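You operate a simulated robot arm through the tools that you are given. There is no shell and no other tool. Be economical: measure what you need, move in short steps, check, and stop when the job is done.

The job below is to be done with a simulated robot arm. You get a single attempt, and the scene is never put back.

## Task
Put the soap carton with the earliest date on the vanity top, then close the gap with the bar.
Fine: set it over the hair drawer; lock the bar again and shut the drawer.

It is judged by the outcome, as a careful person would: the job done as asked, and still so three seconds after it is handed in. It fails if anything else is knocked over, pushed out of place, dropped, spilled or broken.

## Robot
A 6-joint arm with a two-finger parallel gripper, fixed in place. Base frame: the origin is at the foot of the arm, x ahead of it, y to its left, z up. Units: m, rad, N and s.
With the tool pointing down near the work surface it reaches from about 0.1 to 0.72 m from the base axis. Its first joint turns from -2.897 to 2.897 rad. Payload 3.91 kg.
The tool frame sits at the grasp point between the pads (the TCP): z along the fingers, y along the line on which they close. The tips reach 0.03 m beyond it. The gripper opens to 0.11 m. The fingers are 0.02 m wide and 0.01 m thick; the gripper's body (0.048 by 0.112 m) begins 0.055 m behind the TCP.
Orientation is that of the tool frame in the base frame, as a unit quaternion [w, x, y, z]. With the fingers straight down and closing along the base's y, the tool's x points along the base's -x, its y along +y and its z along -z.

## Interface
- The arm moves only by the tool play_rows. Its argument "deltas" is a list of rows, each a list of 6 numbers: the shift along the base's x, y, z in m, then the turn, a rotation vector about the base's x, y, z in rad. In form: [[x, y, z, wx, wy, wz], ...]. A call has 1 to 10 rows; each row is the pose to reach, as a shift and turn from the pose commanded when the call began. "hand" is the opening, from 0 (shut) to 1 (fully open), set as the call begins (left out, the last holds). Rows are played at 5 a second. More than 0.05 m and 0.15 rad between two rows, or a gripper value outside its range, and nothing of the call is played. Where a pose cannot be reached the arm comes as near as it can. A force on the tool above 40 N (or 10 N above the force at the start of the call, whichever is more), or a blocked arm, ends the call early, and 0.2 s more pass. Each finger travels about 0.045 m/s and halts on what it meets, pressing with about 38 N; the grip force reading is that of the motor and also rises with nothing between the fingers. The clock runs only during rows and for 0.2 s after the last one: add rows that repeat a pose to give the fingers time. The reply holds the time, the measured pose of the TCP, the force on the tool along the base axes, the opening and the grip force, in the units named above and with some noise.
- Cameras (640 x 400 px; columns grow to the right, rows downward): "scene" is fixed at [0.2204, 0.6523, 0.9695]; the picture's right is [-0.57, -0.82, 0.00], its down [0.81, -0.56, -0.17] and it looks along [0.14, -0.10, 0.99] (base axes); focal length 214 px, centre (320, 200). "wrist" rides on the gripper at [0.071, 0.022, -0.107] in the tool frame; the picture's right is [-0.29, 0.96, 0.00], its down [-0.76, -0.23, -0.61] and it looks along [-0.58, -0.18, 0.79] (tool axes); focal length 243 px, centre (320, 200). There is no depth. A picture from a camera that has moved, and an enlarged one, comes with that camera's place and axes in the base frame and with its lens.
- grab_frame(camera): a new picture of that camera. No time passes.
- raise_lower(by): slides the trunk up (or, below 0, down) by that many m; the arm rides with it, the base frame stays. It gives what a move gives, with no picture.
- close_up(camera, box): a new picture of the part [left, top, right, bottom] of that camera's present view, enlarged. No time passes.
- sign_off(): hands the job in; it is judged then, once.

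Go step by step. Nothing tells you positions but the pictures and the camera data: compare them with the known pose of the tool, close in by small moves and look again before you grip or let go. The budget is 120 turns and 84 pictures, counting those below and the enlarged ones. Unless the task says otherwise, let go and move clear before handing in, and close with one line.

The tools are called as name(argument=value, ...) on one line, values as JSON. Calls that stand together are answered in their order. play_rows: Moves the arm, as the interface text tells. Its arguments: {"type":"object","properties":{"deltas":{"type":"array","items":{"type":"array","items":{"type":"number"}}},"hand":{"type":"number"}},"required":["deltas"]} The other tools are called the same way: raise_lower (by) slides the trunk up or down; grab_frame (camera) takes a picture; close_up (camera, box) takes an enlarged picture of a part of a camera's view; sign_off () hands the job in.

At the start:

```text
time: 0.0
tool_pos: [0.2916, 0.3681, 1.1025]
tool_rot: [0.0, 0.0, 1.0, 0.0]
wrist_force: [0.4, 0.6, 0.0]
width: 0.1099
finger_force: 0.1
trunk travel left (down, up): [-0.3, 0.29]
```

scene: 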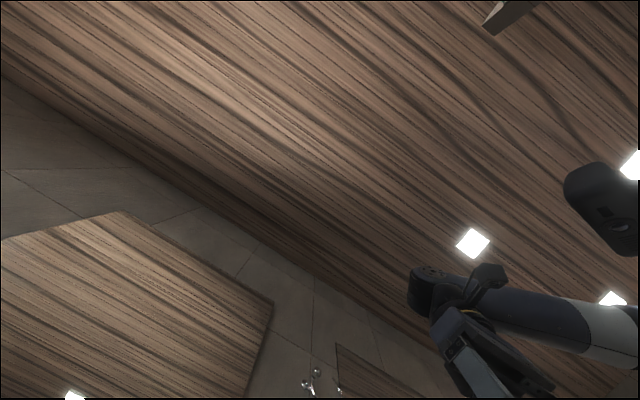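
wrist: 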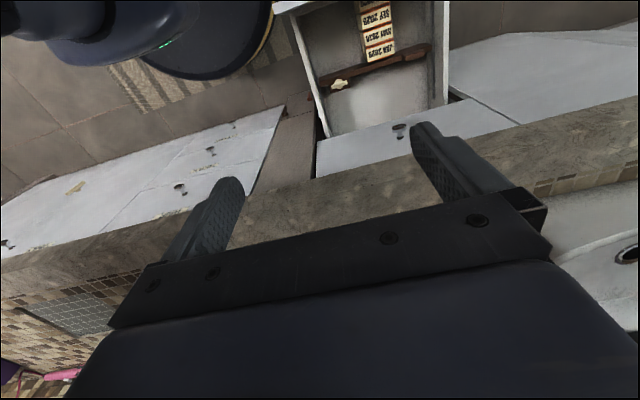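

The scene camera looks at the ceiling, so only the wrist camera is useful. It shows an open drawer with a bar and dated cartons upside down at the top of the picture, so I'll enlarge that part.

close_up(camera="wrist", box=[270, 0, 470, 125])

close_up(camera="wrist", box=[0, 0, 640, 400])

```text
3.20 times, centred on (370, 62) of wrist
camera zoom: at [0.2203, 0.3914, 1.2113], right [0.29, 0.96, 0.0], down [0.76, -0.23, 0.61], along [0.58, -0.18, -0.79], focal length 776 px, centre (160, 640)
```

zoom: 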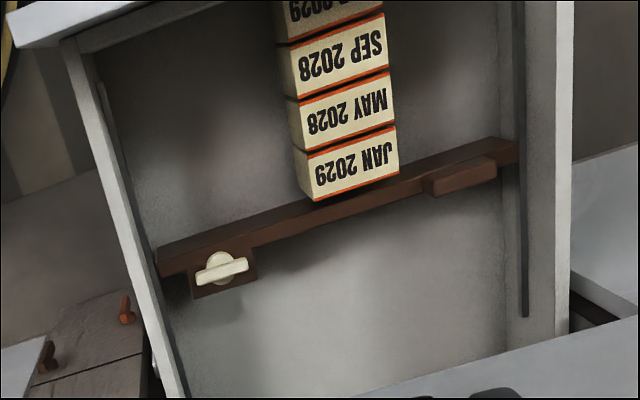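

```text
1.00 times, centred on (320, 200) of wrist
camera zoom: at [0.2203, 0.3914, 1.2113], right [0.29, 0.96, 0.0], down [0.76, -0.23, 0.61], along [0.58, -0.18, -0.79], focal length 243 px, centre (320, 200)
```

zoom: 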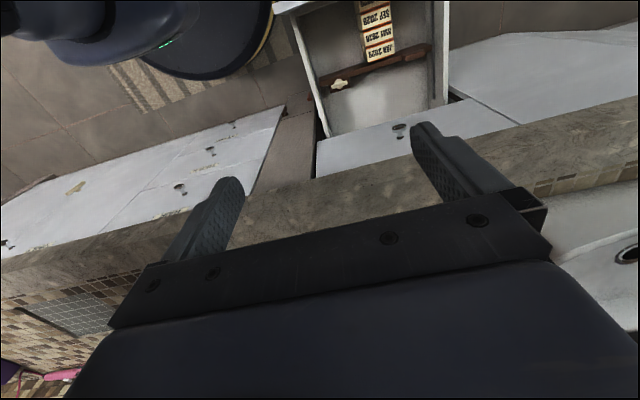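

The drawer holds a row of dated cartons against a bar with a knob. I'll tilt the tool so the wrist camera looks straight down and shows all of it.

play_rows(deltas=[[0, 0.02, 0, 0, 0.15, 0], [0, 0.05, 0, 0, 0.3, 0], [0, 0.08, 0, 0, 0.45, 0], [0, 0.1, 0, 0, 0.6, 0]])

grab_frame(camera="wrist")

```text
time: 1.0
tool_pos: [0.2386, 0.4448, 1.0242]
tool_rot: [-0.293, 0.003, 0.956, 0.009]
wrist_force: [0.2, 0.1, 0.3]
width: 0.1099
finger_force: 0.0
out of reach, approached as far as the arm can: row 1, 2, 3, 4
trunk travel left (down, up): [-0.3, 0.29]
```

```text
79 pictures are left
camera wrist: at [0.2411, 0.4659, 1.1546], right [0.25, 0.96, -0.15], down [0.97, -0.24, 0.07], along [0.03, -0.16, -0.99], focal length 243 px, centre (320, 200)
```

wrist: 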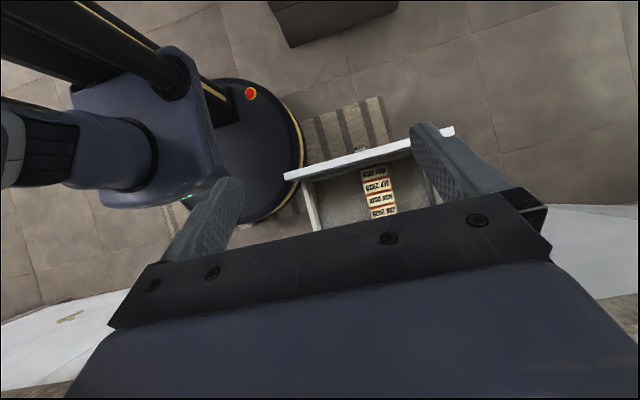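

Now the full row can be seen, so I'll enlarge it.

close_up(camera="wrist", box=[270, 110, 470, 235])

```text
3.20 times, centred on (370, 172) of wrist
camera zoom: at [0.2411, 0.4659, 1.1546], right [0.25, 0.96, -0.15], down [0.97, -0.24, 0.07], along [0.03, -0.16, -0.99], focal length 776 px, centre (160, 288)
```

zoom: 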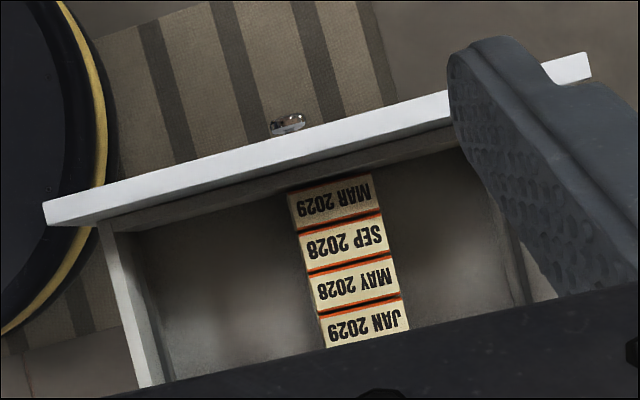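

The cartons read MAR 2029, SEP 2028, MAY 2028 and JAN 2029, so the earliest is MAY 2028, second from the bar. Its top is near (0.34, 0.52, 0.42). I'll lower the trunk to look closer.

raise_lower(by=-0.25)

grab_frame(camera="wrist")

```text
time: 3.6
tool_pos: [0.2388, 0.4456, 0.7747]
tool_rot: [-0.292, 0.002, 0.956, 0.009]
wrist_force: [-0.3, -1.0, 0.4]
width: 0.1101
finger_force: 0.0
trunk travel left (down, up): [-0.05, 0.54]
```

```text
77 pictures are left
camera wrist: at [0.2413, 0.4658, 0.9045], right [0.25, 0.96, -0.15], down [0.97, -0.24, 0.08], along [0.04, -0.16, -0.99], focal length 243 px, centre (320, 200)
```

wrist: 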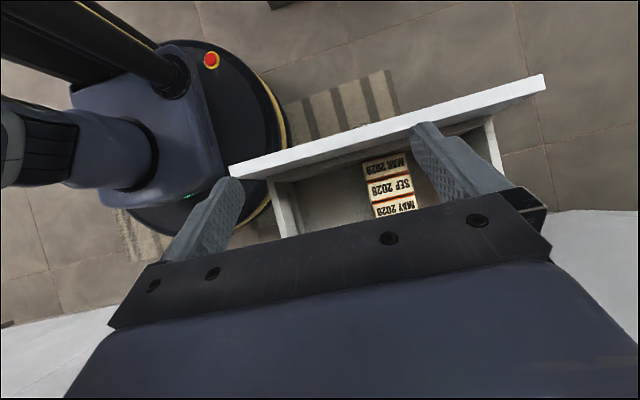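

Next I'll go back to a vertical tool, a bit further back, to see the vanity fronts and top.

play_rows(deltas=[[-0.02, 0, 0.02, 0, -0.15, 0], [-0.04, 0, 0.04, 0, -0.3, 0], [-0.06, 0, 0.06, 0, -0.45, 0], [-0.08, 0, 0.08, 0, -0.6, 0]])

grab_frame(camera="wrist")

```text
time: 4.6
tool_pos: [0.1571, 0.4448, 0.8537]
tool_rot: [0.004, 0.0, 1.0, 0.01]
wrist_force: [-0.1, -0.6, -0.2]
width: 0.1099
finger_force: 0.1
trunk travel left (down, up): [-0.05, 0.54]
```

```text
76 pictures are left
camera wrist: at [0.086, 0.4657, 0.9622], right [0.29, 0.96, 0.02], down [0.75, -0.24, 0.61], along [0.59, -0.16, -0.79], focal length 243 px, centre (320, 200)
```

wrist: 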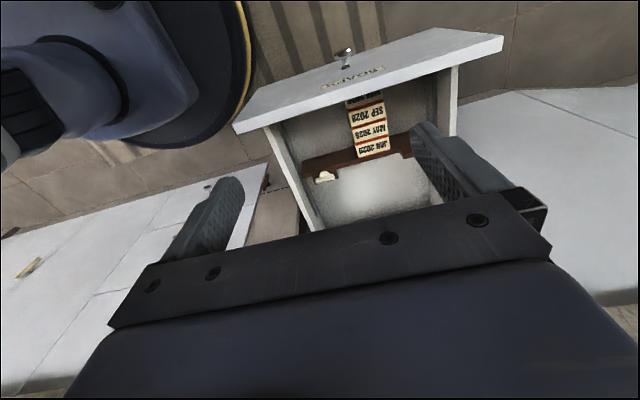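

close_up(camera="wrist", box=[230, 20, 510, 195])

close_up(camera="wrist", box=[0, 160, 300, 347])

```text
2.29 times, centred on (370, 108) of wrist
camera zoom: at [0.086, 0.4657, 0.9622], right [0.29, 0.96, 0.02], down [0.75, -0.24, 0.61], along [0.59, -0.16, -0.79], focal length 555 px, centre (206, 411)
```

zoom: 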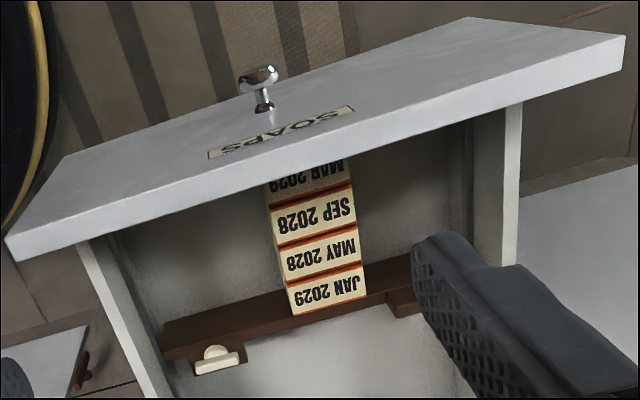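

```text
2.13 times, centred on (150, 254) of wrist
camera zoom: at [0.086, 0.4657, 0.9622], right [0.29, 0.96, 0.02], down [0.75, -0.24, 0.61], along [0.59, -0.16, -0.79], focal length 518 px, centre (683, 86)
```

zoom: 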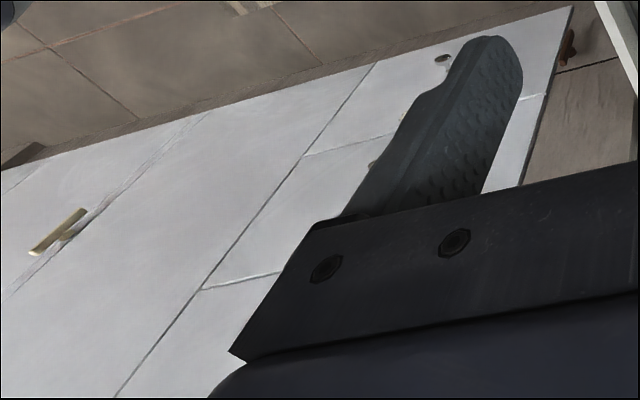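

The open drawer is labelled SOAPS. I need to find the hair drawer, so I'll tilt the camera forward to read the fronts.

play_rows(deltas=[[0, -0.02, 0.02, 0, -0.15, 0], [0, -0.04, 0.04, 0, -0.3, 0], [0, -0.06, 0.06, 0, -0.45, 0]])

close_up(camera="wrist", box=[0, 0, 640, 400])

```text
time: 5.4
tool_pos: [0.1588, 0.3861, 0.9142]
tool_rot: [0.228, -0.002, 0.974, 0.008]
wrist_force: [-1.1, 0.1, 0.1]
width: 0.11
finger_force: 0.0
trunk travel left (down, up): [-0.05, 0.54]
```

```text
1.00 times, centred on (320, 200) of wrist
camera zoom: at [0.0476, 0.4063, 0.9805], right [0.25, 0.96, 0.14], down [0.41, -0.24, 0.88], along [0.87, -0.16, -0.46], focal length 243 px, centre (320, 200)
```

zoom: 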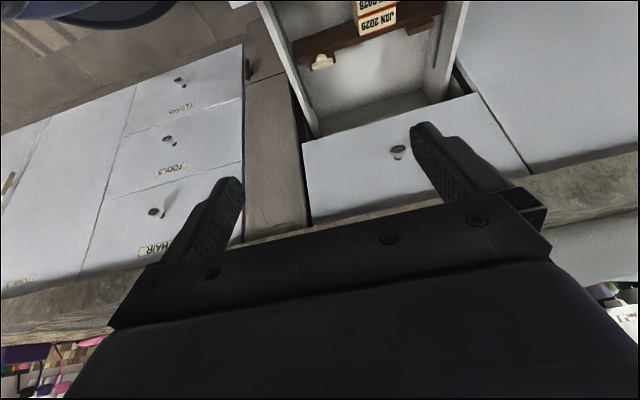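

close_up(camera="wrist", box=[60, 70, 300, 270])

close_up(camera="wrist", box=[240, 0, 560, 200])

```text
2.00 times, centred on (180, 170) of wrist
camera zoom: at [0.0476, 0.4063, 0.9805], right [0.25, 0.96, 0.14], down [0.41, -0.24, 0.88], along [0.87, -0.16, -0.46], focal length 485 px, centre (600, 260)
```

zoom: 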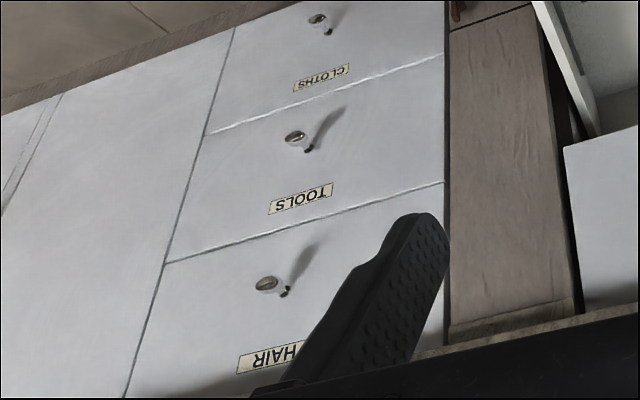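

```text
2.00 times, centred on (400, 100) of wrist
camera zoom: at [0.0476, 0.4063, 0.9805], right [0.25, 0.96, 0.14], down [0.41, -0.24, 0.88], along [0.87, -0.16, -0.46], focal length 485 px, centre (160, 400)
```

zoom: 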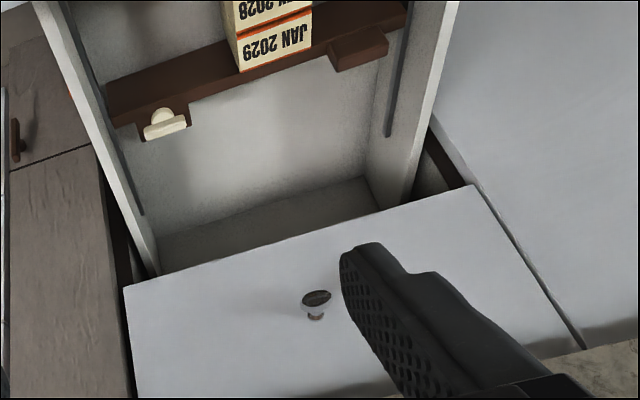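

The HAIR drawer is the top one of the left stack, at about y −0.5 to 0.05 with its front near x 0.64. I'll take the MAY 2028 carton first, so I'm moving above it with the tool vertical.

play_rows(deltas=[[0.02, 0.02, -0.03, 0, 0.1, 0], [0.04, 0.04, -0.06, 0, 0.2, 0], [0.055, 0.055, -0.1, -0.01, 0.3, 0], [0.07, 0.07, -0.14, -0.02, 0.4, 0], [0.09, 0.09, -0.18, -0.02, 0.46, 0], [0.11, 0.11, -0.22, -0.02, 0.46, 0], [0.125, 0.125, -0.26, -0.02, 0.46, 0], [0.14, 0.138, -0.3, -0.02, 0.46, 0], [0.14, 0.138, -0.3, -0.02, 0.46, 0]])

grab_frame(camera="wrist")

```text
time: 7.4
tool_pos: [0.2972, 0.522, 0.6151]
tool_rot: [-0.002, -0.002, 1.0, 0.0]
wrist_force: [-0.3, 1.0, -0.4]
width: 0.1099
finger_force: 0.0
trunk travel left (down, up): [-0.05, 0.54]
```

```text
70 pictures are left
camera wrist: at [0.2269, 0.5452, 0.7231], right [0.29, 0.96, 0.0], down [0.76, -0.23, 0.61], along [0.58, -0.17, -0.8], focal length 243 px, centre (320, 200)
```

wrist: 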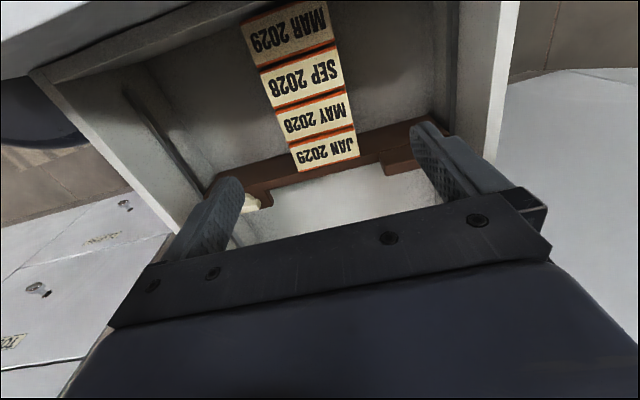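

From three views the carton tops come out near z 0.485, with MAY at about (0.300, 0.518). I'll come down to just above it and check.

play_rows(deltas=[[0.003, -0.004, -0.03, 0, 0, 0], [0.003, -0.004, -0.06, 0, 0, 0], [0.003, -0.004, -0.06, 0, 0, 0]])

close_up(camera="wrist", box=[160, 0, 520, 225])

```text
time: 8.2
tool_pos: [0.2999, 0.5196, 0.5541]
tool_rot: [-0.003, -0.002, 1.0, 0.0]
wrist_force: [0.1, -0.9, 0.3]
width: 0.1102
finger_force: 0.2
trunk travel left (down, up): [-0.05, 0.54]
```

```text
1.78 times, centred on (340, 112) of wrist
camera zoom: at [0.2302, 0.5419, 0.6629], right [0.29, 0.96, 0.0], down [0.76, -0.23, 0.61], along [0.58, -0.17, -0.8], focal length 431 px, centre (284, 356)
```

zoom: 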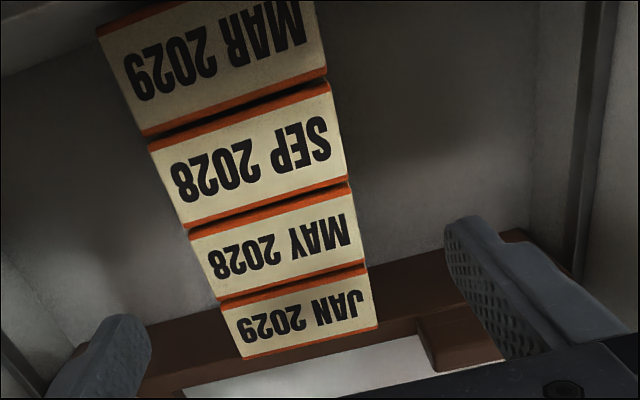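

The second view agrees: MAY is at (0.299, 0.520) with its top near z 0.49, and the fingers straddle it. I'll lower to grasp height and check before closing.

play_rows(deltas=[[0, 0, -0.02, 0, 0, 0], [0, 0, -0.04, 0, 0, 0], [0, 0, -0.06, 0, 0, 0], [0, 0, -0.075, 0, 0, 0], [0, 0, -0.075, 0, 0, 0]])

grab_frame(camera="wrist")

```text
time: 9.4
tool_pos: [0.3015, 0.52, 0.4781]
tool_rot: [-0.002, -0.002, 1.0, 0.0]
wrist_force: [0.7, 0.2, -0.6]
width: 0.1101
finger_force: 0.1
trunk travel left (down, up): [-0.05, 0.54]
```

```text
68 pictures are left
camera wrist: at [0.2313, 0.5424, 0.5871], right [0.29, 0.96, 0.0], down [0.76, -0.23, 0.61], along [0.58, -0.17, -0.8], focal length 243 px, centre (320, 200)
```

wrist: 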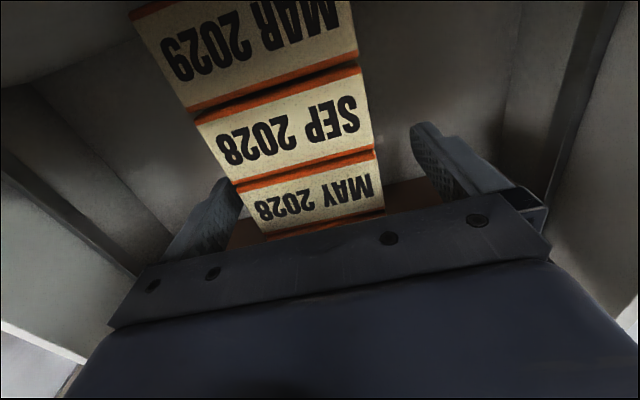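

MAY sits centred between the fingers. I'll go 12 mm deeper and close.

play_rows(deltas=[[0.001, -0.001, -0.012, 0, 0, 0], [0.001, -0.001, -0.012, 0, 0, 0]])

play_rows(deltas=[[0, 0, 0, 0, 0, 0], [0, 0, 0, 0, 0, 0], [0, 0, 0, 0, 0, 0], [0, 0, 0, 0, 0, 0], [0, 0, 0, 0, 0, 0]], hand=0)

grab_frame(camera="wrist")

```text
time: 10.0
tool_pos: [0.3031, 0.5182, 0.4674]
tool_rot: [-0.002, -0.002, 1.0, -0.002]
wrist_force: [0.0, -0.4, -0.2]
width: 0.1099
finger_force: 0.2
trunk travel left (down, up): [-0.05, 0.54]
```

```text
time: 11.2
tool_pos: [0.3031, 0.5178, 0.4681]
tool_rot: [-0.001, -0.002, 1.0, -0.001]
wrist_force: [1.1, 0.7, -0.3]
width: 0.0699
finger_force: 38.0
trunk travel left (down, up): [-0.05, 0.54]
```

```text
67 pictures are left
camera wrist: at [0.2328, 0.5407, 0.5758], right [0.29, 0.96, 0.0], down [0.76, -0.23, 0.61], along [0.58, -0.17, -0.8], focal length 243 px, centre (320, 200)
```

wrist: 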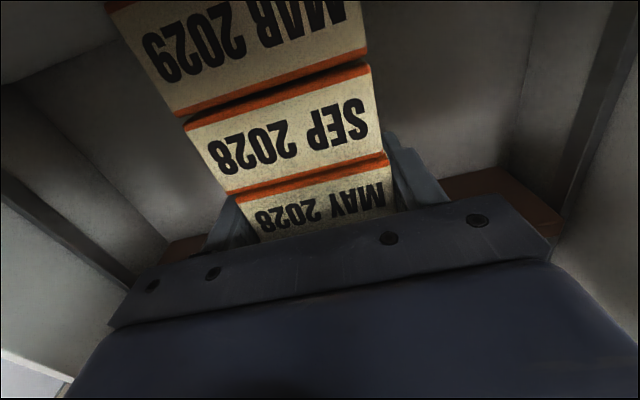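

The carton is gripped at a width of 0.070 and its neighbours haven't moved. I'll lift it slowly straight up.

play_rows(deltas=[[0, 0, 0.01, 0, 0, 0], [0, 0, 0.02, 0, 0, 0], [0, 0, 0.03, 0, 0, 0], [0, 0, 0.04, 0, 0, 0], [0, 0, 0.05, 0, 0, 0], [0, 0, 0.06, 0, 0, 0]])

grab_frame(camera="wrist")

```text
time: 12.6
tool_pos: [0.3036, 0.5174, 0.5263]
tool_rot: [-0.002, -0.002, 1.0, -0.001]
wrist_force: [-0.1, -0.4, -1.3]
width: 0.0699
finger_force: 38.1
trunk travel left (down, up): [-0.05, 0.54]
```

```text
66 pictures are left
camera wrist: at [0.2337, 0.5408, 0.6352], right [0.29, 0.96, 0.0], down [0.76, -0.23, 0.61], along [0.58, -0.18, -0.8], focal length 243 px, centre (320, 200)
```

wrist: 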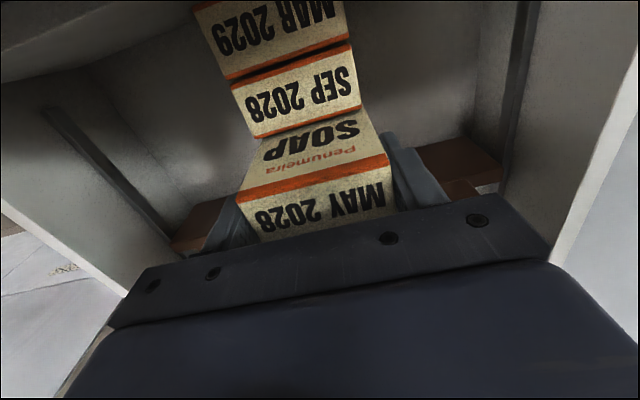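

It's coming out cleanly. I'll raise the trunk to clear the vanity top.

raise_lower(by=0.45)

grab_frame(camera="wrist")

```text
refused: 0.45 is not a number from -0.4 to 0.4
```

```text
65 pictures are left
camera wrist: at [0.2337, 0.5408, 0.6352], right [0.29, 0.96, 0.0], down [0.76, -0.23, 0.61], along [0.58, -0.18, -0.8], focal length 243 px, centre (320, 200)
```

wrist: 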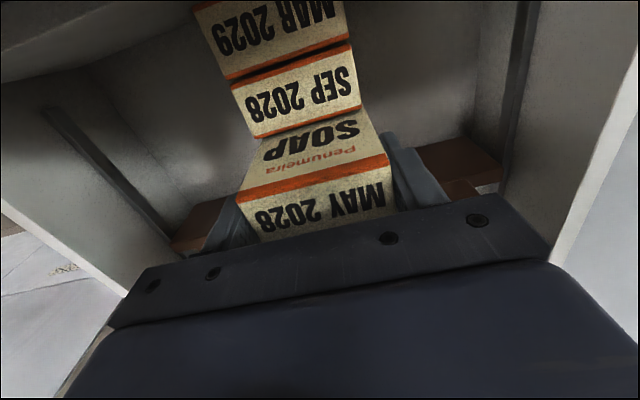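

The trunk refused more than 0.4 per call, and nothing moved. I'll raise it by 0.4.

raise_lower(by=0.4)

grab_frame(camera="wrist")

```text
time: 16.4
tool_pos: [0.3041, 0.5177, 0.9255]
tool_rot: [-0.002, -0.002, 1.0, -0.001]
wrist_force: [0.0, -0.3, -2.4]
width: 0.07
finger_force: 38.2
trunk travel left (down, up): [-0.45, 0.14]
```

```text
64 pictures are left
camera wrist: at [0.2337, 0.541, 1.0351], right [0.29, 0.96, 0.0], down [0.76, -0.23, 0.61], along [0.58, -0.17, -0.8], focal length 243 px, centre (320, 200)
```

wrist: 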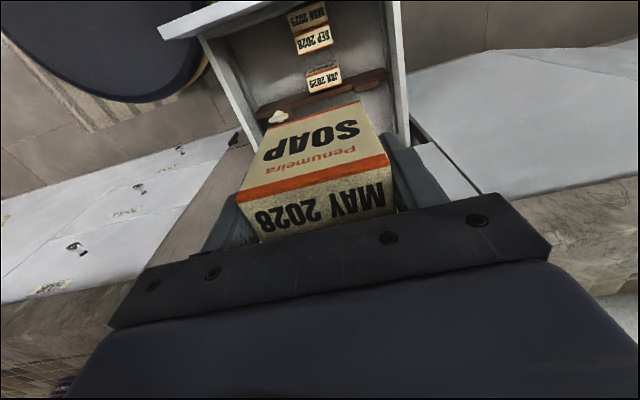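

The carton is about 0.083 tall, so its bottom hangs about 0.063 below the TCP. I'll swing towards the hair side, staying short of the vanity top, and look.

play_rows(deltas=[[0, -0.045, 0, 0, 0, 0], [0, -0.09, 0, 0, 0, 0], [0.01, -0.135, 0, 0, 0, 0], [0.02, -0.18, 0.01, 0, 0, 0], [0.03, -0.225, 0.02, 0, 0, 0], [0.04, -0.27, 0.03, 0, 0, 0], [0.05, -0.315, 0.03, 0, 0, 0], [0.05, -0.36, 0.03, 0, 0, 0], [0.05, -0.4, 0.03, 0, 0, 0], [0.05, -0.4, 0.03, 0, 0, 0]])

grab_frame(camera="wrist")

```text
time: 18.6
tool_pos: [0.3516, 0.1186, 0.9566]
tool_rot: [-0.002, -0.002, 1.0, 0.0]
wrist_force: [0.3, -1.1, -1.0]
width: 0.0698
finger_force: 38.0
trunk travel left (down, up): [-0.45, 0.14]
```

```text
63 pictures are left
camera wrist: at [0.2813, 0.1405, 1.0657], right [0.29, 0.96, 0.0], down [0.76, -0.23, 0.61], along [0.58, -0.17, -0.8], focal length 243 px, centre (320, 200)
```

wrist: 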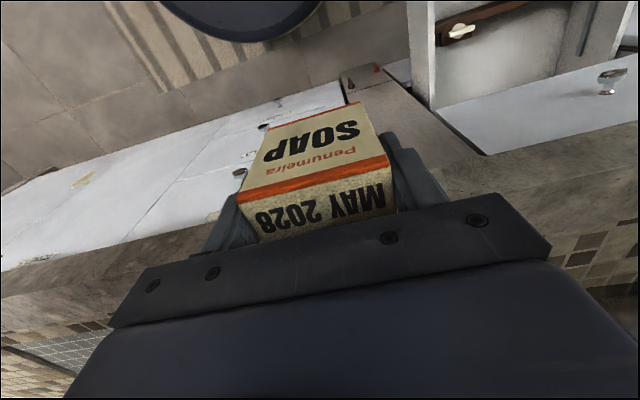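

I see a stone edging with mosaic behind it. I'll go higher and forward to look down on the top above the HAIR drawer.

raise_lower(by=0.1)

play_rows(deltas=[[0.02, -0.045, 0, 0, 0, 0], [0.04, -0.09, 0, 0, 0, 0], [0.06, -0.13, 0, 0, 0, 0], [0.09, -0.16, 0, 0, 0, 0], [0.12, -0.19, 0, 0, 0, 0], [0.12, -0.19, 0, 0, 0, 0]])

grab_frame(camera="wrist")

```text
time: 19.9
tool_pos: [0.3527, 0.1193, 1.0578]
tool_rot: [-0.003, -0.002, 1.0, 0.0]
wrist_force: [-0.7, -0.6, -2.1]
width: 0.0698
finger_force: 37.6
trunk travel left (down, up): [-0.55, 0.04]
```

```text
time: 21.3
tool_pos: [0.4705, -0.0728, 1.0573]
tool_rot: [-0.001, -0.002, 1.0, 0.0]
wrist_force: [0.3, 0.0, -2.3]
width: 0.0696
finger_force: 37.4
trunk travel left (down, up): [-0.55, 0.04]
```

```text
62 pictures are left
camera wrist: at [0.4002, -0.0507, 1.1651], right [0.29, 0.96, 0.0], down [0.76, -0.23, 0.6], along [0.58, -0.17, -0.8], focal length 243 px, centre (320, 200)
```

wrist: 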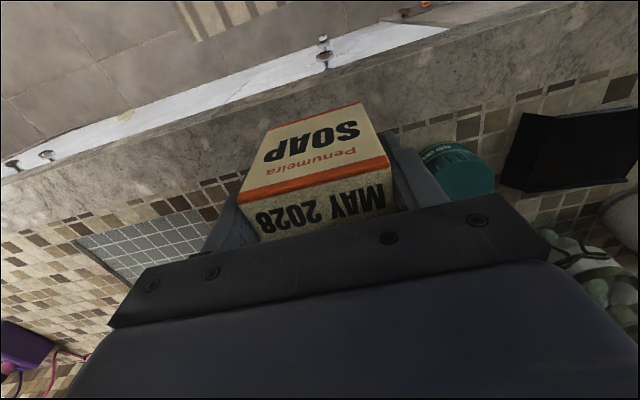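

The mosaic is the horizontal vanity top, with its front edge near x 0.45. The HAIR drawer spans about y −0.23 to 0.17, and a teal jar stands near y 0.06. I'll shift sideways to see the landing zone around (0.575, −0.10).

play_rows(deltas=[[0.02, -0.045, 0, 0, 0, 0], [0.04, -0.09, 0, 0, 0, 0], [0.05, -0.135, 0, 0, 0, 0], [0.05, -0.16, 0, 0, 0, 0], [0.05, -0.16, 0, 0, 0, 0]])

grab_frame(camera="wrist")

```text
time: 22.5
tool_pos: [0.5186, -0.233, 1.0573]
tool_rot: [-0.001, -0.002, 1.0, -0.001]
wrist_force: [0.4, -0.1, -1.4]
width: 0.0694
finger_force: 38.5
trunk travel left (down, up): [-0.55, 0.04]
```

```text
61 pictures are left
camera wrist: at [0.4491, -0.211, 1.166], right [0.29, 0.96, 0.0], down [0.76, -0.23, 0.61], along [0.58, -0.17, -0.8], focal length 243 px, centre (320, 200)
```

wrist: 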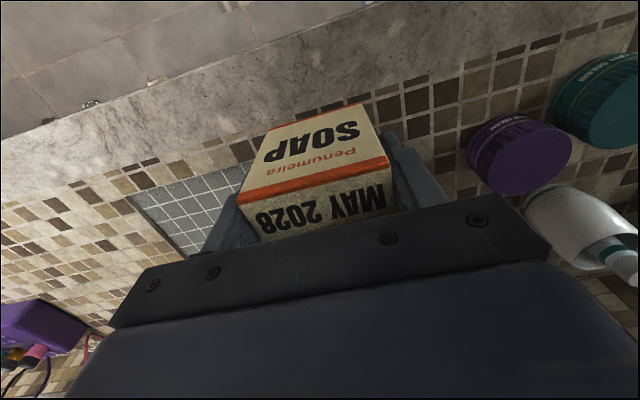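

There's a purple jar near (0.65, −0.01), so I'll land at (0.56, −0.13), still inside the hair drawer's span. I'll move there and come down partway.

play_rows(deltas=[[0.02, 0.04, 0, 0, 0, 0], [0.04, 0.08, 0, 0, 0, 0], [0.041, 0.103, 0, 0, 0, 0], [0.041, 0.103, -0.04, 0, 0, 0], [0.041, 0.103, -0.07, 0, 0, 0], [0.041, 0.103, -0.07, 0, 0, 0]])

grab_frame(camera="wrist")

```text
time: 23.9
tool_pos: [0.5601, -0.1284, 0.9858]
tool_rot: [-0.002, -0.002, 1.0, -0.001]
wrist_force: [0.2, -0.4, -0.9]
width: 0.0698
finger_force: 37.7
trunk travel left (down, up): [-0.55, 0.04]
```

```text
60 pictures are left
camera wrist: at [0.4902, -0.1055, 1.0948], right [0.29, 0.96, 0.0], down [0.76, -0.23, 0.61], along [0.58, -0.17, -0.8], focal length 243 px, centre (320, 200)
```

wrist: 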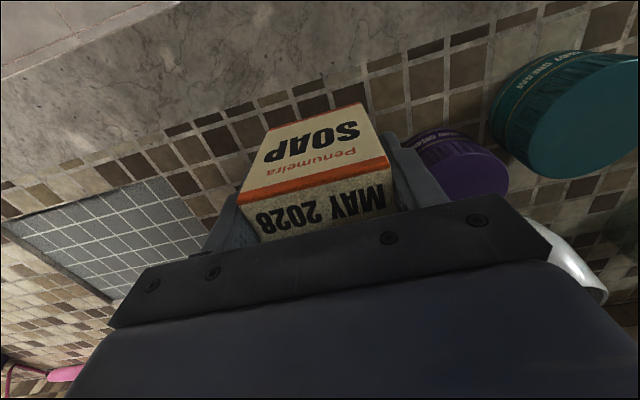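

The landing spot is clear and the top is at about z 0.865, so I have around 55 mm to go. I'll do most of that, then creep.

play_rows(deltas=[[0, 0, -0.02, 0, 0, 0], [0, 0, -0.038, 0, 0, 0], [0, 0, -0.038, 0, 0, 0]])

grab_frame(camera="wrist")

```text
time: 24.7
tool_pos: [0.5607, -0.1272, 0.9504]
tool_rot: [-0.002, -0.002, 1.0, -0.001]
wrist_force: [0.1, -0.4, -1.5]
width: 0.0696
finger_force: 38.1
trunk travel left (down, up): [-0.55, 0.04]
```

```text
59 pictures are left
camera wrist: at [0.4912, -0.1048, 1.0575], right [0.29, 0.96, 0.0], down [0.76, -0.23, 0.61], along [0.58, -0.17, -0.8], focal length 243 px, centre (320, 200)
```

wrist: 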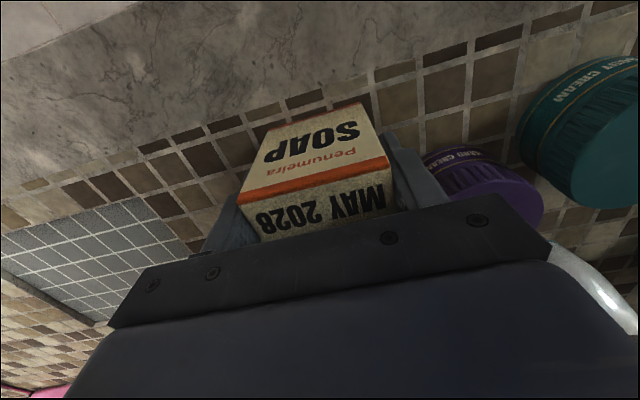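

Still clear above the top. I'll creep down.

play_rows(deltas=[[0, 0, -0.004, 0, 0, 0], [0, 0, -0.008, 0, 0, 0], [0, 0, -0.008, 0, 0, 0]])

play_rows(deltas=[[0, 0, -0.003, 0, 0, 0], [0, 0, -0.005, 0, 0, 0], [0, 0, -0.005, 0, 0, 0]])

close_up(camera="wrist", box=[200, 60, 460, 222])

```text
time: 25.5
tool_pos: [0.5609, -0.1275, 0.9435]
tool_rot: [0.002, -0.002, 1.0, -0.001]
wrist_force: [0.4, 5.2, 34.2]
width: 0.0687
finger_force: 38.8
trunk travel left (down, up): [-0.55, 0.04]
```

```text
time: 26.3
tool_pos: [0.5609, -0.1271, 0.9378]
tool_rot: [0.0, -0.002, 1.0, -0.001]
wrist_force: [0.0, 5.8, 35.2]
width: 0.0696
finger_force: 38.3
trunk travel left (down, up): [-0.55, 0.04]
```

```text
2.46 times, centred on (330, 141) of wrist
camera zoom: at [0.4908, -0.1052, 1.0468], right [0.29, 0.96, 0.0], down [0.76, -0.23, 0.61], along [0.58, -0.18, -0.79], focal length 597 px, centre (295, 345)
```

zoom: 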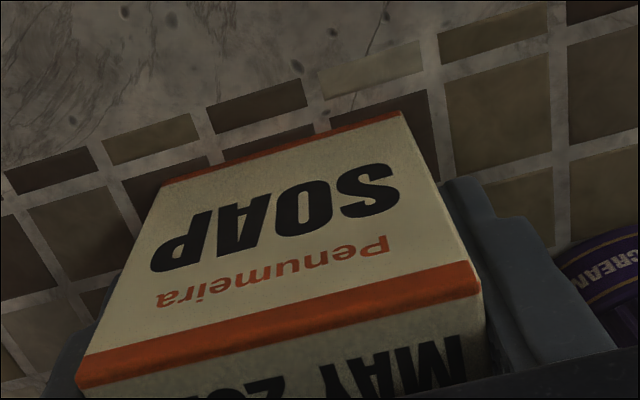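

The carton is in contact, with 35 N reading upward, so it's resting on the top. I'll open gently and watch.

play_rows(deltas=[[0, 0, 0.001, 0, 0, 0], [0, 0, 0.001, 0, 0, 0], [0, 0, 0.001, 0, 0, 0]], hand=0.82)

close_up(camera="wrist", box=[160, 40, 480, 240])

```text
time: 27.1
tool_pos: [0.5626, -0.1285, 0.9369]
tool_rot: [-0.002, -0.001, 1.0, 0.0]
wrist_force: [-0.8, -1.2, -0.3]
width: 0.0904
finger_force: 0.2
trunk travel left (down, up): [-0.55, 0.04]
```

```text
2.00 times, centred on (320, 140) of wrist
camera zoom: at [0.4923, -0.1056, 1.0455], right [0.29, 0.96, 0.0], down [0.76, -0.23, 0.6], along [0.58, -0.17, -0.8], focal length 485 px, centre (320, 320)
```

zoom: 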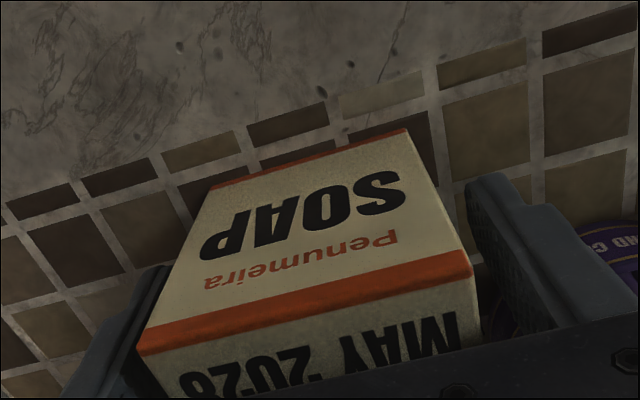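

The carton is free and standing, so I'll rise straight up and check it.

play_rows(deltas=[[0, 0, 0.02, 0, 0, 0], [0, 0, 0.05, 0, 0, 0], [0, 0, 0.08, 0, 0, 0], [0, 0, 0.1, 0, 0, 0], [-0.04, 0.0, 0.1, 0, 0, 0], [-0.08, 0.0, 0.1, 0, 0, 0], [-0.08, 0.0, 0.1, 0, 0, 0]])

grab_frame(camera="wrist")

```text
time: 28.7
tool_pos: [0.4839, -0.1266, 1.0391]
tool_rot: [-0.001, -0.002, 1.0, -0.001]
wrist_force: [-0.9, -0.4, 0.3]
width: 0.0901
finger_force: 0.1
trunk travel left (down, up): [-0.55, 0.04]
```

```text
56 pictures are left
camera wrist: at [0.4133, -0.1037, 1.1476], right [0.29, 0.96, 0.0], down [0.76, -0.23, 0.61], along [0.58, -0.17, -0.8], focal length 243 px, centre (320, 200)
```

wrist: 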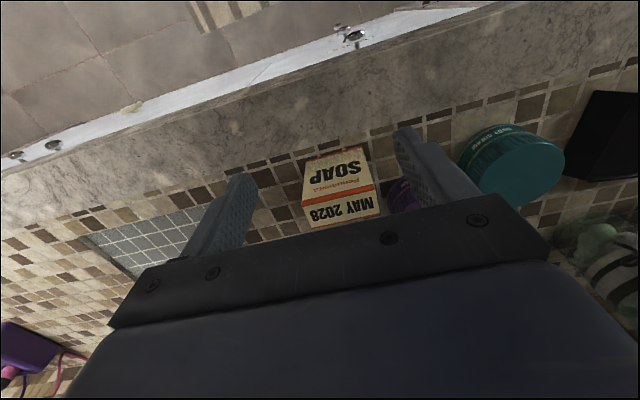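

The carton stands over the HAIR drawer. Next I'll go back to the soap drawer for the bar.

play_rows(deltas=[[-0.04, 0.02, 0, 0, 0, 0], [-0.08, 0.04, 0, 0, 0, 0], [-0.11, 0.07, 0, 0, 0, 0], [-0.13, 0.11, 0, 0, 0, 0], [-0.15, 0.15, 0, 0, 0, 0], [-0.16, 0.195, 0, 0, 0, 0], [-0.17, 0.24, 0, 0, 0, 0], [-0.18, 0.285, 0, 0, 0, 0], [-0.18, 0.33, 0, 0, 0, 0]])

play_rows(deltas=[[0, 0.045, 0, 0, 0, 0], [0, 0.09, 0, 0, 0, 0], [0, 0.135, 0, 0, 0, 0], [0, 0.18, 0, 0, 0, 0], [0, 0.22, 0, 0, 0, 0], [0, 0.25, 0, 0, 0, 0], [0, 0.25, 0, 0, 0, 0]])

raise_lower(by=-0.35)

grab_frame(camera="wrist")

```text
time: 30.7
tool_pos: [0.3009, 0.2014, 1.0354]
tool_rot: [-0.001, -0.002, 1.0, -0.001]
wrist_force: [0.6, 0.5, -0.6]
width: 0.0903
finger_force: 0.0
trunk travel left (down, up): [-0.55, 0.04]
```

```text
time: 32.3
tool_pos: [0.3025, 0.4522, 1.0373]
tool_rot: [-0.002, -0.002, 1.0, -0.001]
wrist_force: [0.1, 0.8, -0.4]
width: 0.09
finger_force: 0.1
trunk travel left (down, up): [-0.55, 0.04]
```

```text
time: 35.8
tool_pos: [0.3024, 0.4514, 0.6873]
tool_rot: [-0.002, -0.002, 1.0, -0.001]
wrist_force: [-0.2, 0.0, -0.3]
width: 0.0902
finger_force: 0.1
trunk travel left (down, up): [-0.2, 0.39]
```

```text
55 pictures are left
camera wrist: at [0.232, 0.4739, 0.7959], right [0.29, 0.96, 0.0], down [0.76, -0.23, 0.61], along [0.58, -0.17, -0.8], focal length 243 px, centre (320, 200)
```

wrist: 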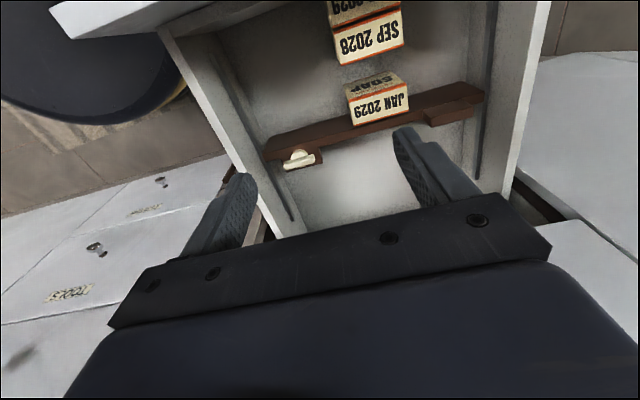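

close_up(camera="wrist", box=[220, 60, 540, 260])

close_up(camera="wrist", box=[255, 120, 355, 183])

```text
2.00 times, centred on (380, 160) of wrist
camera zoom: at [0.232, 0.4739, 0.7959], right [0.29, 0.96, 0.0], down [0.76, -0.23, 0.61], along [0.58, -0.17, -0.8], focal length 485 px, centre (200, 280)
```

zoom: 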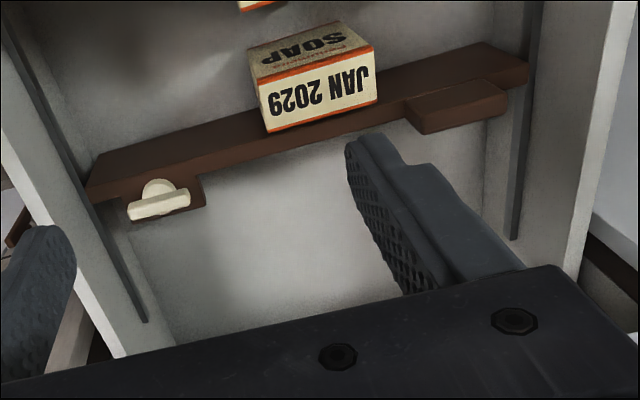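

```text
6.35 times, centred on (305, 152) of wrist
camera zoom: at [0.232, 0.4739, 0.7959], right [0.29, 0.96, 0.0], down [0.76, -0.23, 0.61], along [0.58, -0.17, -0.8], focal length 1540 px, centre (415, 508)
```

zoom: 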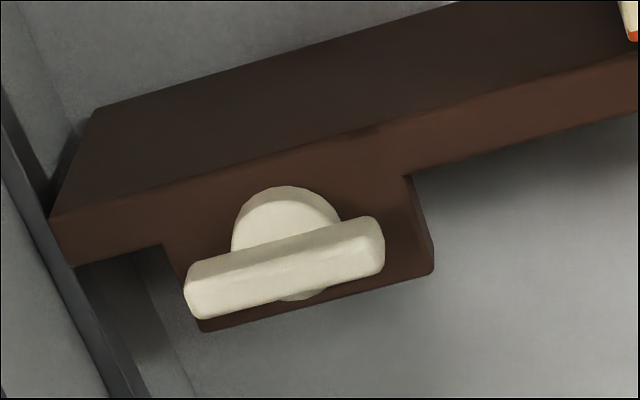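

The bar has a cream T-shaped lock knob on a vertical axis near (0.384, 0.398, 0.485). Its wing lies along y. I'll yaw the gripper 90° so it closes along x, and hover above the knob.

play_rows(deltas=[[0, 0, 0, 0, 0, -0.14], [0.01, -0.01, 0, 0, 0, -0.28], [0.02, -0.015, 0, 0, 0, -0.42], [0.03, -0.02, 0, 0, 0, -0.56], [0.04, -0.025, 0, 0, 0, -0.7], [0.05, -0.03, 0, 0, 0, -0.84], [0.06, -0.035, 0, 0, 0, -0.98], [0.065, -0.04, 0, 0, 0, -1.12], [0.07, -0.045, 0, 0, 0, -1.26], [0.07, -0.05, 0, 0, 0, -1.4]], hand=0.5)

play_rows(deltas=[[0, 0, 0, 0, 0, -0.1], [0, 0, 0, 0, 0, -0.17], [0, 0, -0.03, 0, 0, -0.17], [0, 0, -0.03, 0, 0, -0.17]])

grab_frame(camera="wrist")

```text
time: 38.0
tool_pos: [0.3732, 0.4021, 0.6871]
tool_rot: [-0.001, 0.643, 0.766, 0.001]
wrist_force: [0.4, 0.7, -0.2]
width: 0.0554
finger_force: 0.1
trunk travel left (down, up): [-0.2, 0.39]
```

```text
time: 39.0
tool_pos: [0.3719, 0.4024, 0.6569]
tool_rot: [-0.001, 0.705, 0.709, 0.001]
wrist_force: [-0.2, 0.4, 0.6]
width: 0.0552
finger_force: 0.0
trunk travel left (down, up): [-0.2, 0.39]
```

```text
52 pictures are left
camera wrist: at [0.394, 0.4741, 0.7649], right [0.96, -0.29, 0.0], down [-0.23, -0.76, 0.61], along [-0.17, -0.58, -0.8], focal length 243 px, centre (320, 200)
```

wrist: 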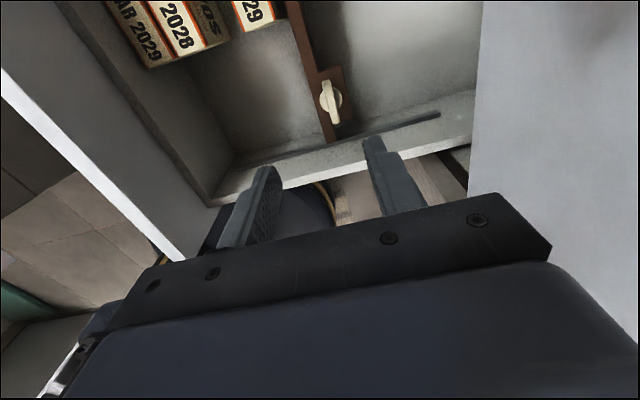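

The knob is at (0.383, 0.399) and the upper drawer front is about x 0.48, so there's clearance. I'll centre over it and descend to just above.

play_rows(deltas=[[0.011, -0.003, 0, 0, 0, 0], [0.011, -0.003, -0.04, 0, 0, 0], [0.011, -0.003, -0.08, 0, 0, 0], [0.011, -0.003, -0.115, 0, 0, 0], [0.011, -0.003, -0.115, 0, 0, 0]])

grab_frame(camera="wrist")

```text
time: 40.2
tool_pos: [0.3811, 0.3999, 0.5435]
tool_rot: [-0.001, 0.705, 0.709, 0.001]
wrist_force: [0.1, 0.9, 0.6]
width: 0.0549
finger_force: 0.0
trunk travel left (down, up): [-0.2, 0.39]
```

```text
51 pictures are left
camera wrist: at [0.4036, 0.472, 0.6514], right [0.96, -0.29, 0.0], down [-0.23, -0.76, 0.61], along [-0.17, -0.58, -0.8], focal length 243 px, centre (320, 200)
```

wrist: 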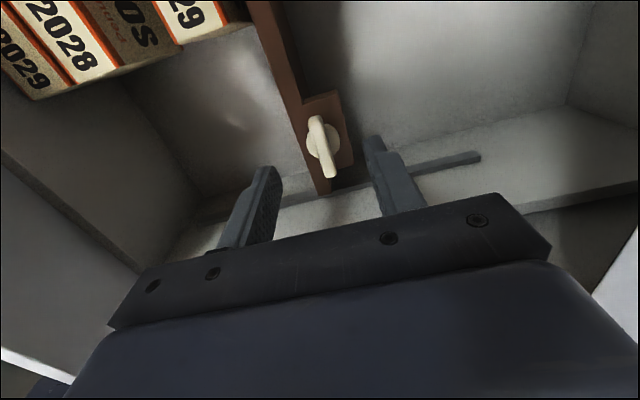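

close_up(camera="wrist", box=[230, 90, 430, 215])

```text
3.20 times, centred on (330, 152) of wrist
camera zoom: at [0.4036, 0.472, 0.6514], right [0.96, -0.29, 0.0], down [-0.23, -0.76, 0.61], along [-0.17, -0.58, -0.8], focal length 776 px, centre (288, 352)
```

zoom: 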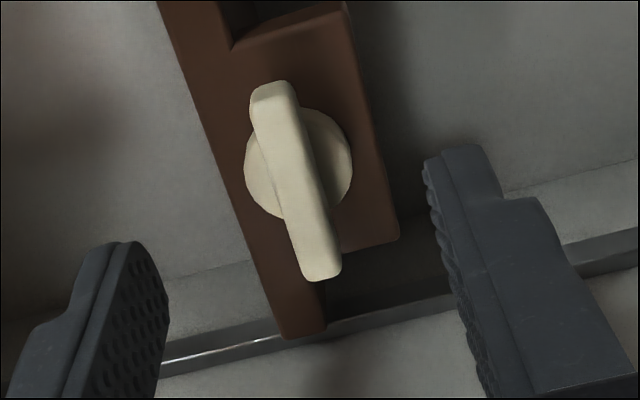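

play_rows(deltas=[[0.003, 0.001, -0.015, 0, 0, 0], [0.003, 0.001, -0.03, 0, 0, 0], [0.003, 0.001, -0.03, 0, 0, 0]])

close_up(camera="wrist", box=[210, 90, 430, 228])

```text
time: 41.0
tool_pos: [0.3861, 0.4009, 0.5125]
tool_rot: [-0.002, 0.705, 0.709, 0.001]
wrist_force: [0.3, 0.4, 0.2]
width: 0.0552
finger_force: 0.1
trunk travel left (down, up): [-0.2, 0.39]
```

```text
2.90 times, centred on (320, 159) of wrist
camera zoom: at [0.4076, 0.4731, 0.6209], right [0.96, -0.29, 0.0], down [-0.23, -0.76, 0.61], along [-0.17, -0.58, -0.8], focal length 703 px, centre (320, 319)
```

zoom: 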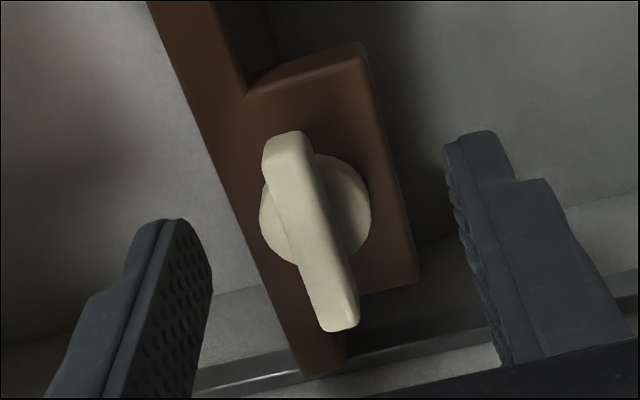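

The wing sits between the fingers and the tips are about at its lower half. I'll close on it and read the width.

play_rows(deltas=[[-0.001, -0.001, -0.001, 0, 0, 0], [-0.001, -0.001, -0.001, 0, 0, 0], [-0.001, -0.001, -0.001, 0, 0, 0], [-0.001, -0.001, -0.001, 0, 0, 0]], hand=0)

close_up(camera="wrist", box=[210, 90, 430, 228])

```text
time: 42.0
tool_pos: [0.3853, 0.4005, 0.5119]
tool_rot: [-0.001, 0.705, 0.709, 0.002]
wrist_force: [0.1, 0.3, -0.8]
width: 0.0094
finger_force: 44.2
trunk travel left (down, up): [-0.2, 0.39]
```

```text
2.90 times, centred on (320, 159) of wrist
camera zoom: at [0.4072, 0.4718, 0.6201], right [0.96, -0.29, 0.0], down [-0.23, -0.76, 0.61], along [-0.17, -0.58, -0.8], focal length 703 px, centre (320, 319)
```

zoom: 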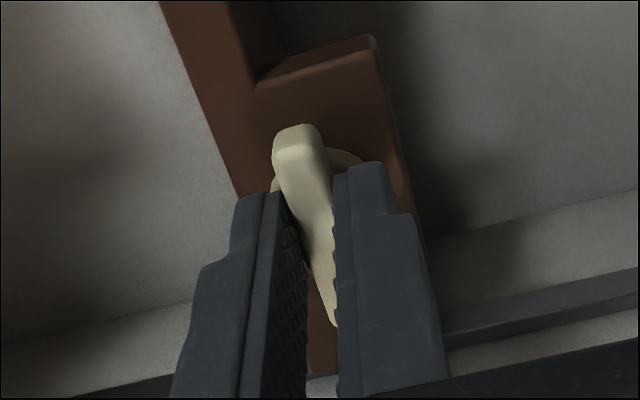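

I've gripped the wing at 9.4 mm. I'll try a small counter-clockwise turn and check.

play_rows(deltas=[[0, 0, 0, 0, 0, 0.08], [0, 0, 0, 0, 0, 0.16], [0, 0, 0, 0, 0, 0.24], [0, 0, 0, 0, 0, 0.24]])

close_up(camera="wrist", box=[160, 50, 480, 250])

```text
time: 43.0
tool_pos: [0.3857, 0.4002, 0.5117]
tool_rot: [-0.002, 0.615, 0.788, 0.0]
wrist_force: [-0.5, 9.8, -3.0]
width: 0.0093
finger_force: 45.1
trunk travel left (down, up): [-0.2, 0.39]
```

```text
2.00 times, centred on (320, 150) of wrist
camera zoom: at [0.3896, 0.4746, 0.6202], right [1.0, -0.05, 0.0], down [-0.04, -0.8, 0.6], along [-0.03, -0.6, -0.8], focal length 485 px, centre (320, 300)
```

zoom: 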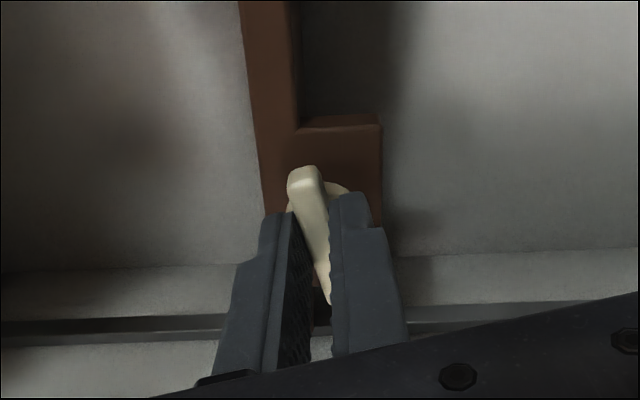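

The wing turned with the gripper and the forces are modest, so I'll continue.

play_rows(deltas=[[0, 0, 0, 0, 0, 0.1], [0, 0, 0, 0, 0, 0.2], [0, 0, 0, 0, 0, 0.3], [0, 0, 0, 0, 0, 0.4], [0, 0, 0, 0, 0, 0.5], [0, 0, 0, 0, 0, 0.5]])

close_up(camera="wrist", box=[160, 50, 480, 250])

```text
time: 44.4
tool_pos: [0.385, 0.3995, 0.5108]
tool_rot: [-0.002, 0.401, 0.916, 0.001]
wrist_force: [-0.6, 13.2, -4.6]
width: 0.0094
finger_force: 44.4
trunk travel left (down, up): [-0.2, 0.39]
```

```text
2.00 times, centred on (320, 150) of wrist
camera zoom: at [0.3538, 0.4666, 0.6201], right [0.9, 0.44, 0.0], down [0.35, -0.72, 0.61], along [0.26, -0.55, -0.8], focal length 485 px, centre (320, 300)
```

zoom: 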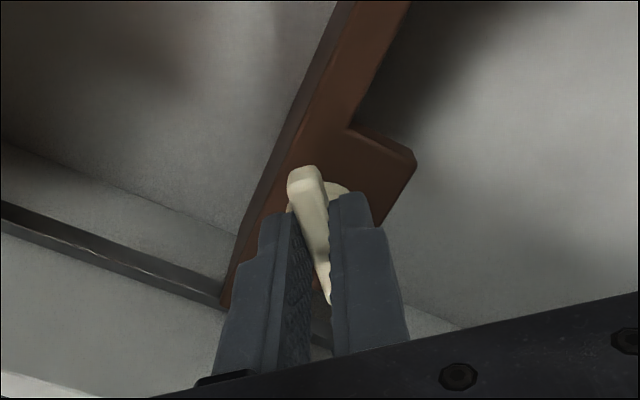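

play_rows(deltas=[[0, 0, 0, 0, 0, 0.1], [0, 0, 0, 0, 0, 0.2], [0, 0, 0, 0, 0, 0.3], [0, 0, 0, 0, 0, 0.4], [0, 0, 0, 0, 0, 0.5], [0, 0, 0, 0, 0, 0.6], [0, 0, 0, 0, 0, 0.6]])

play_rows(deltas=[[0, 0, 0, 0, 0, 0.08], [0, 0, 0, 0, 0, 0.16], [0, 0, 0, 0, 0, 0.23], [0, 0, 0, 0, 0, 0.23]])

close_up(camera="wrist", box=[0, 0, 640, 400])

```text
time: 46.0
tool_pos: [0.3854, 0.3971, 0.51]
tool_rot: [-0.002, 0.113, 0.994, -0.001]
wrist_force: [0.8, -9.4, 6.5]
width: 0.0097
finger_force: 45.2
trunk travel left (down, up): [-0.2, 0.39]
```

```text
time: 47.0
tool_pos: [0.3854, 0.396, 0.5118]
tool_rot: [-0.003, -0.002, 1.0, -0.002]
wrist_force: [-0.6, -21.5, -1.8]
width: 0.0097
finger_force: 45.0
trunk travel left (down, up): [-0.2, 0.39]
```

```text
1.00 times, centred on (320, 200) of wrist
camera zoom: at [0.3149, 0.4191, 0.6202], right [0.29, 0.96, -0.01], down [0.76, -0.23, 0.6], along [0.58, -0.18, -0.8], focal length 243 px, centre (320, 200)
```

zoom: 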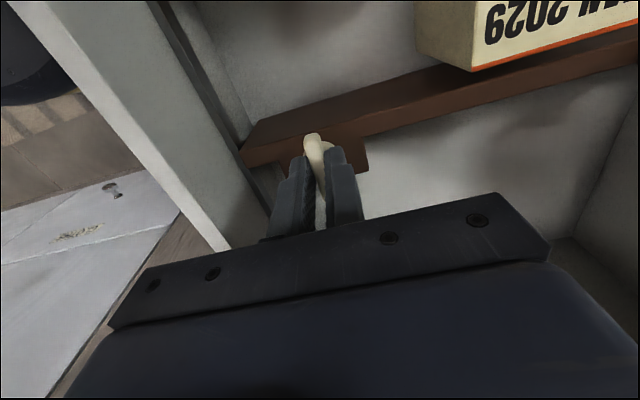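

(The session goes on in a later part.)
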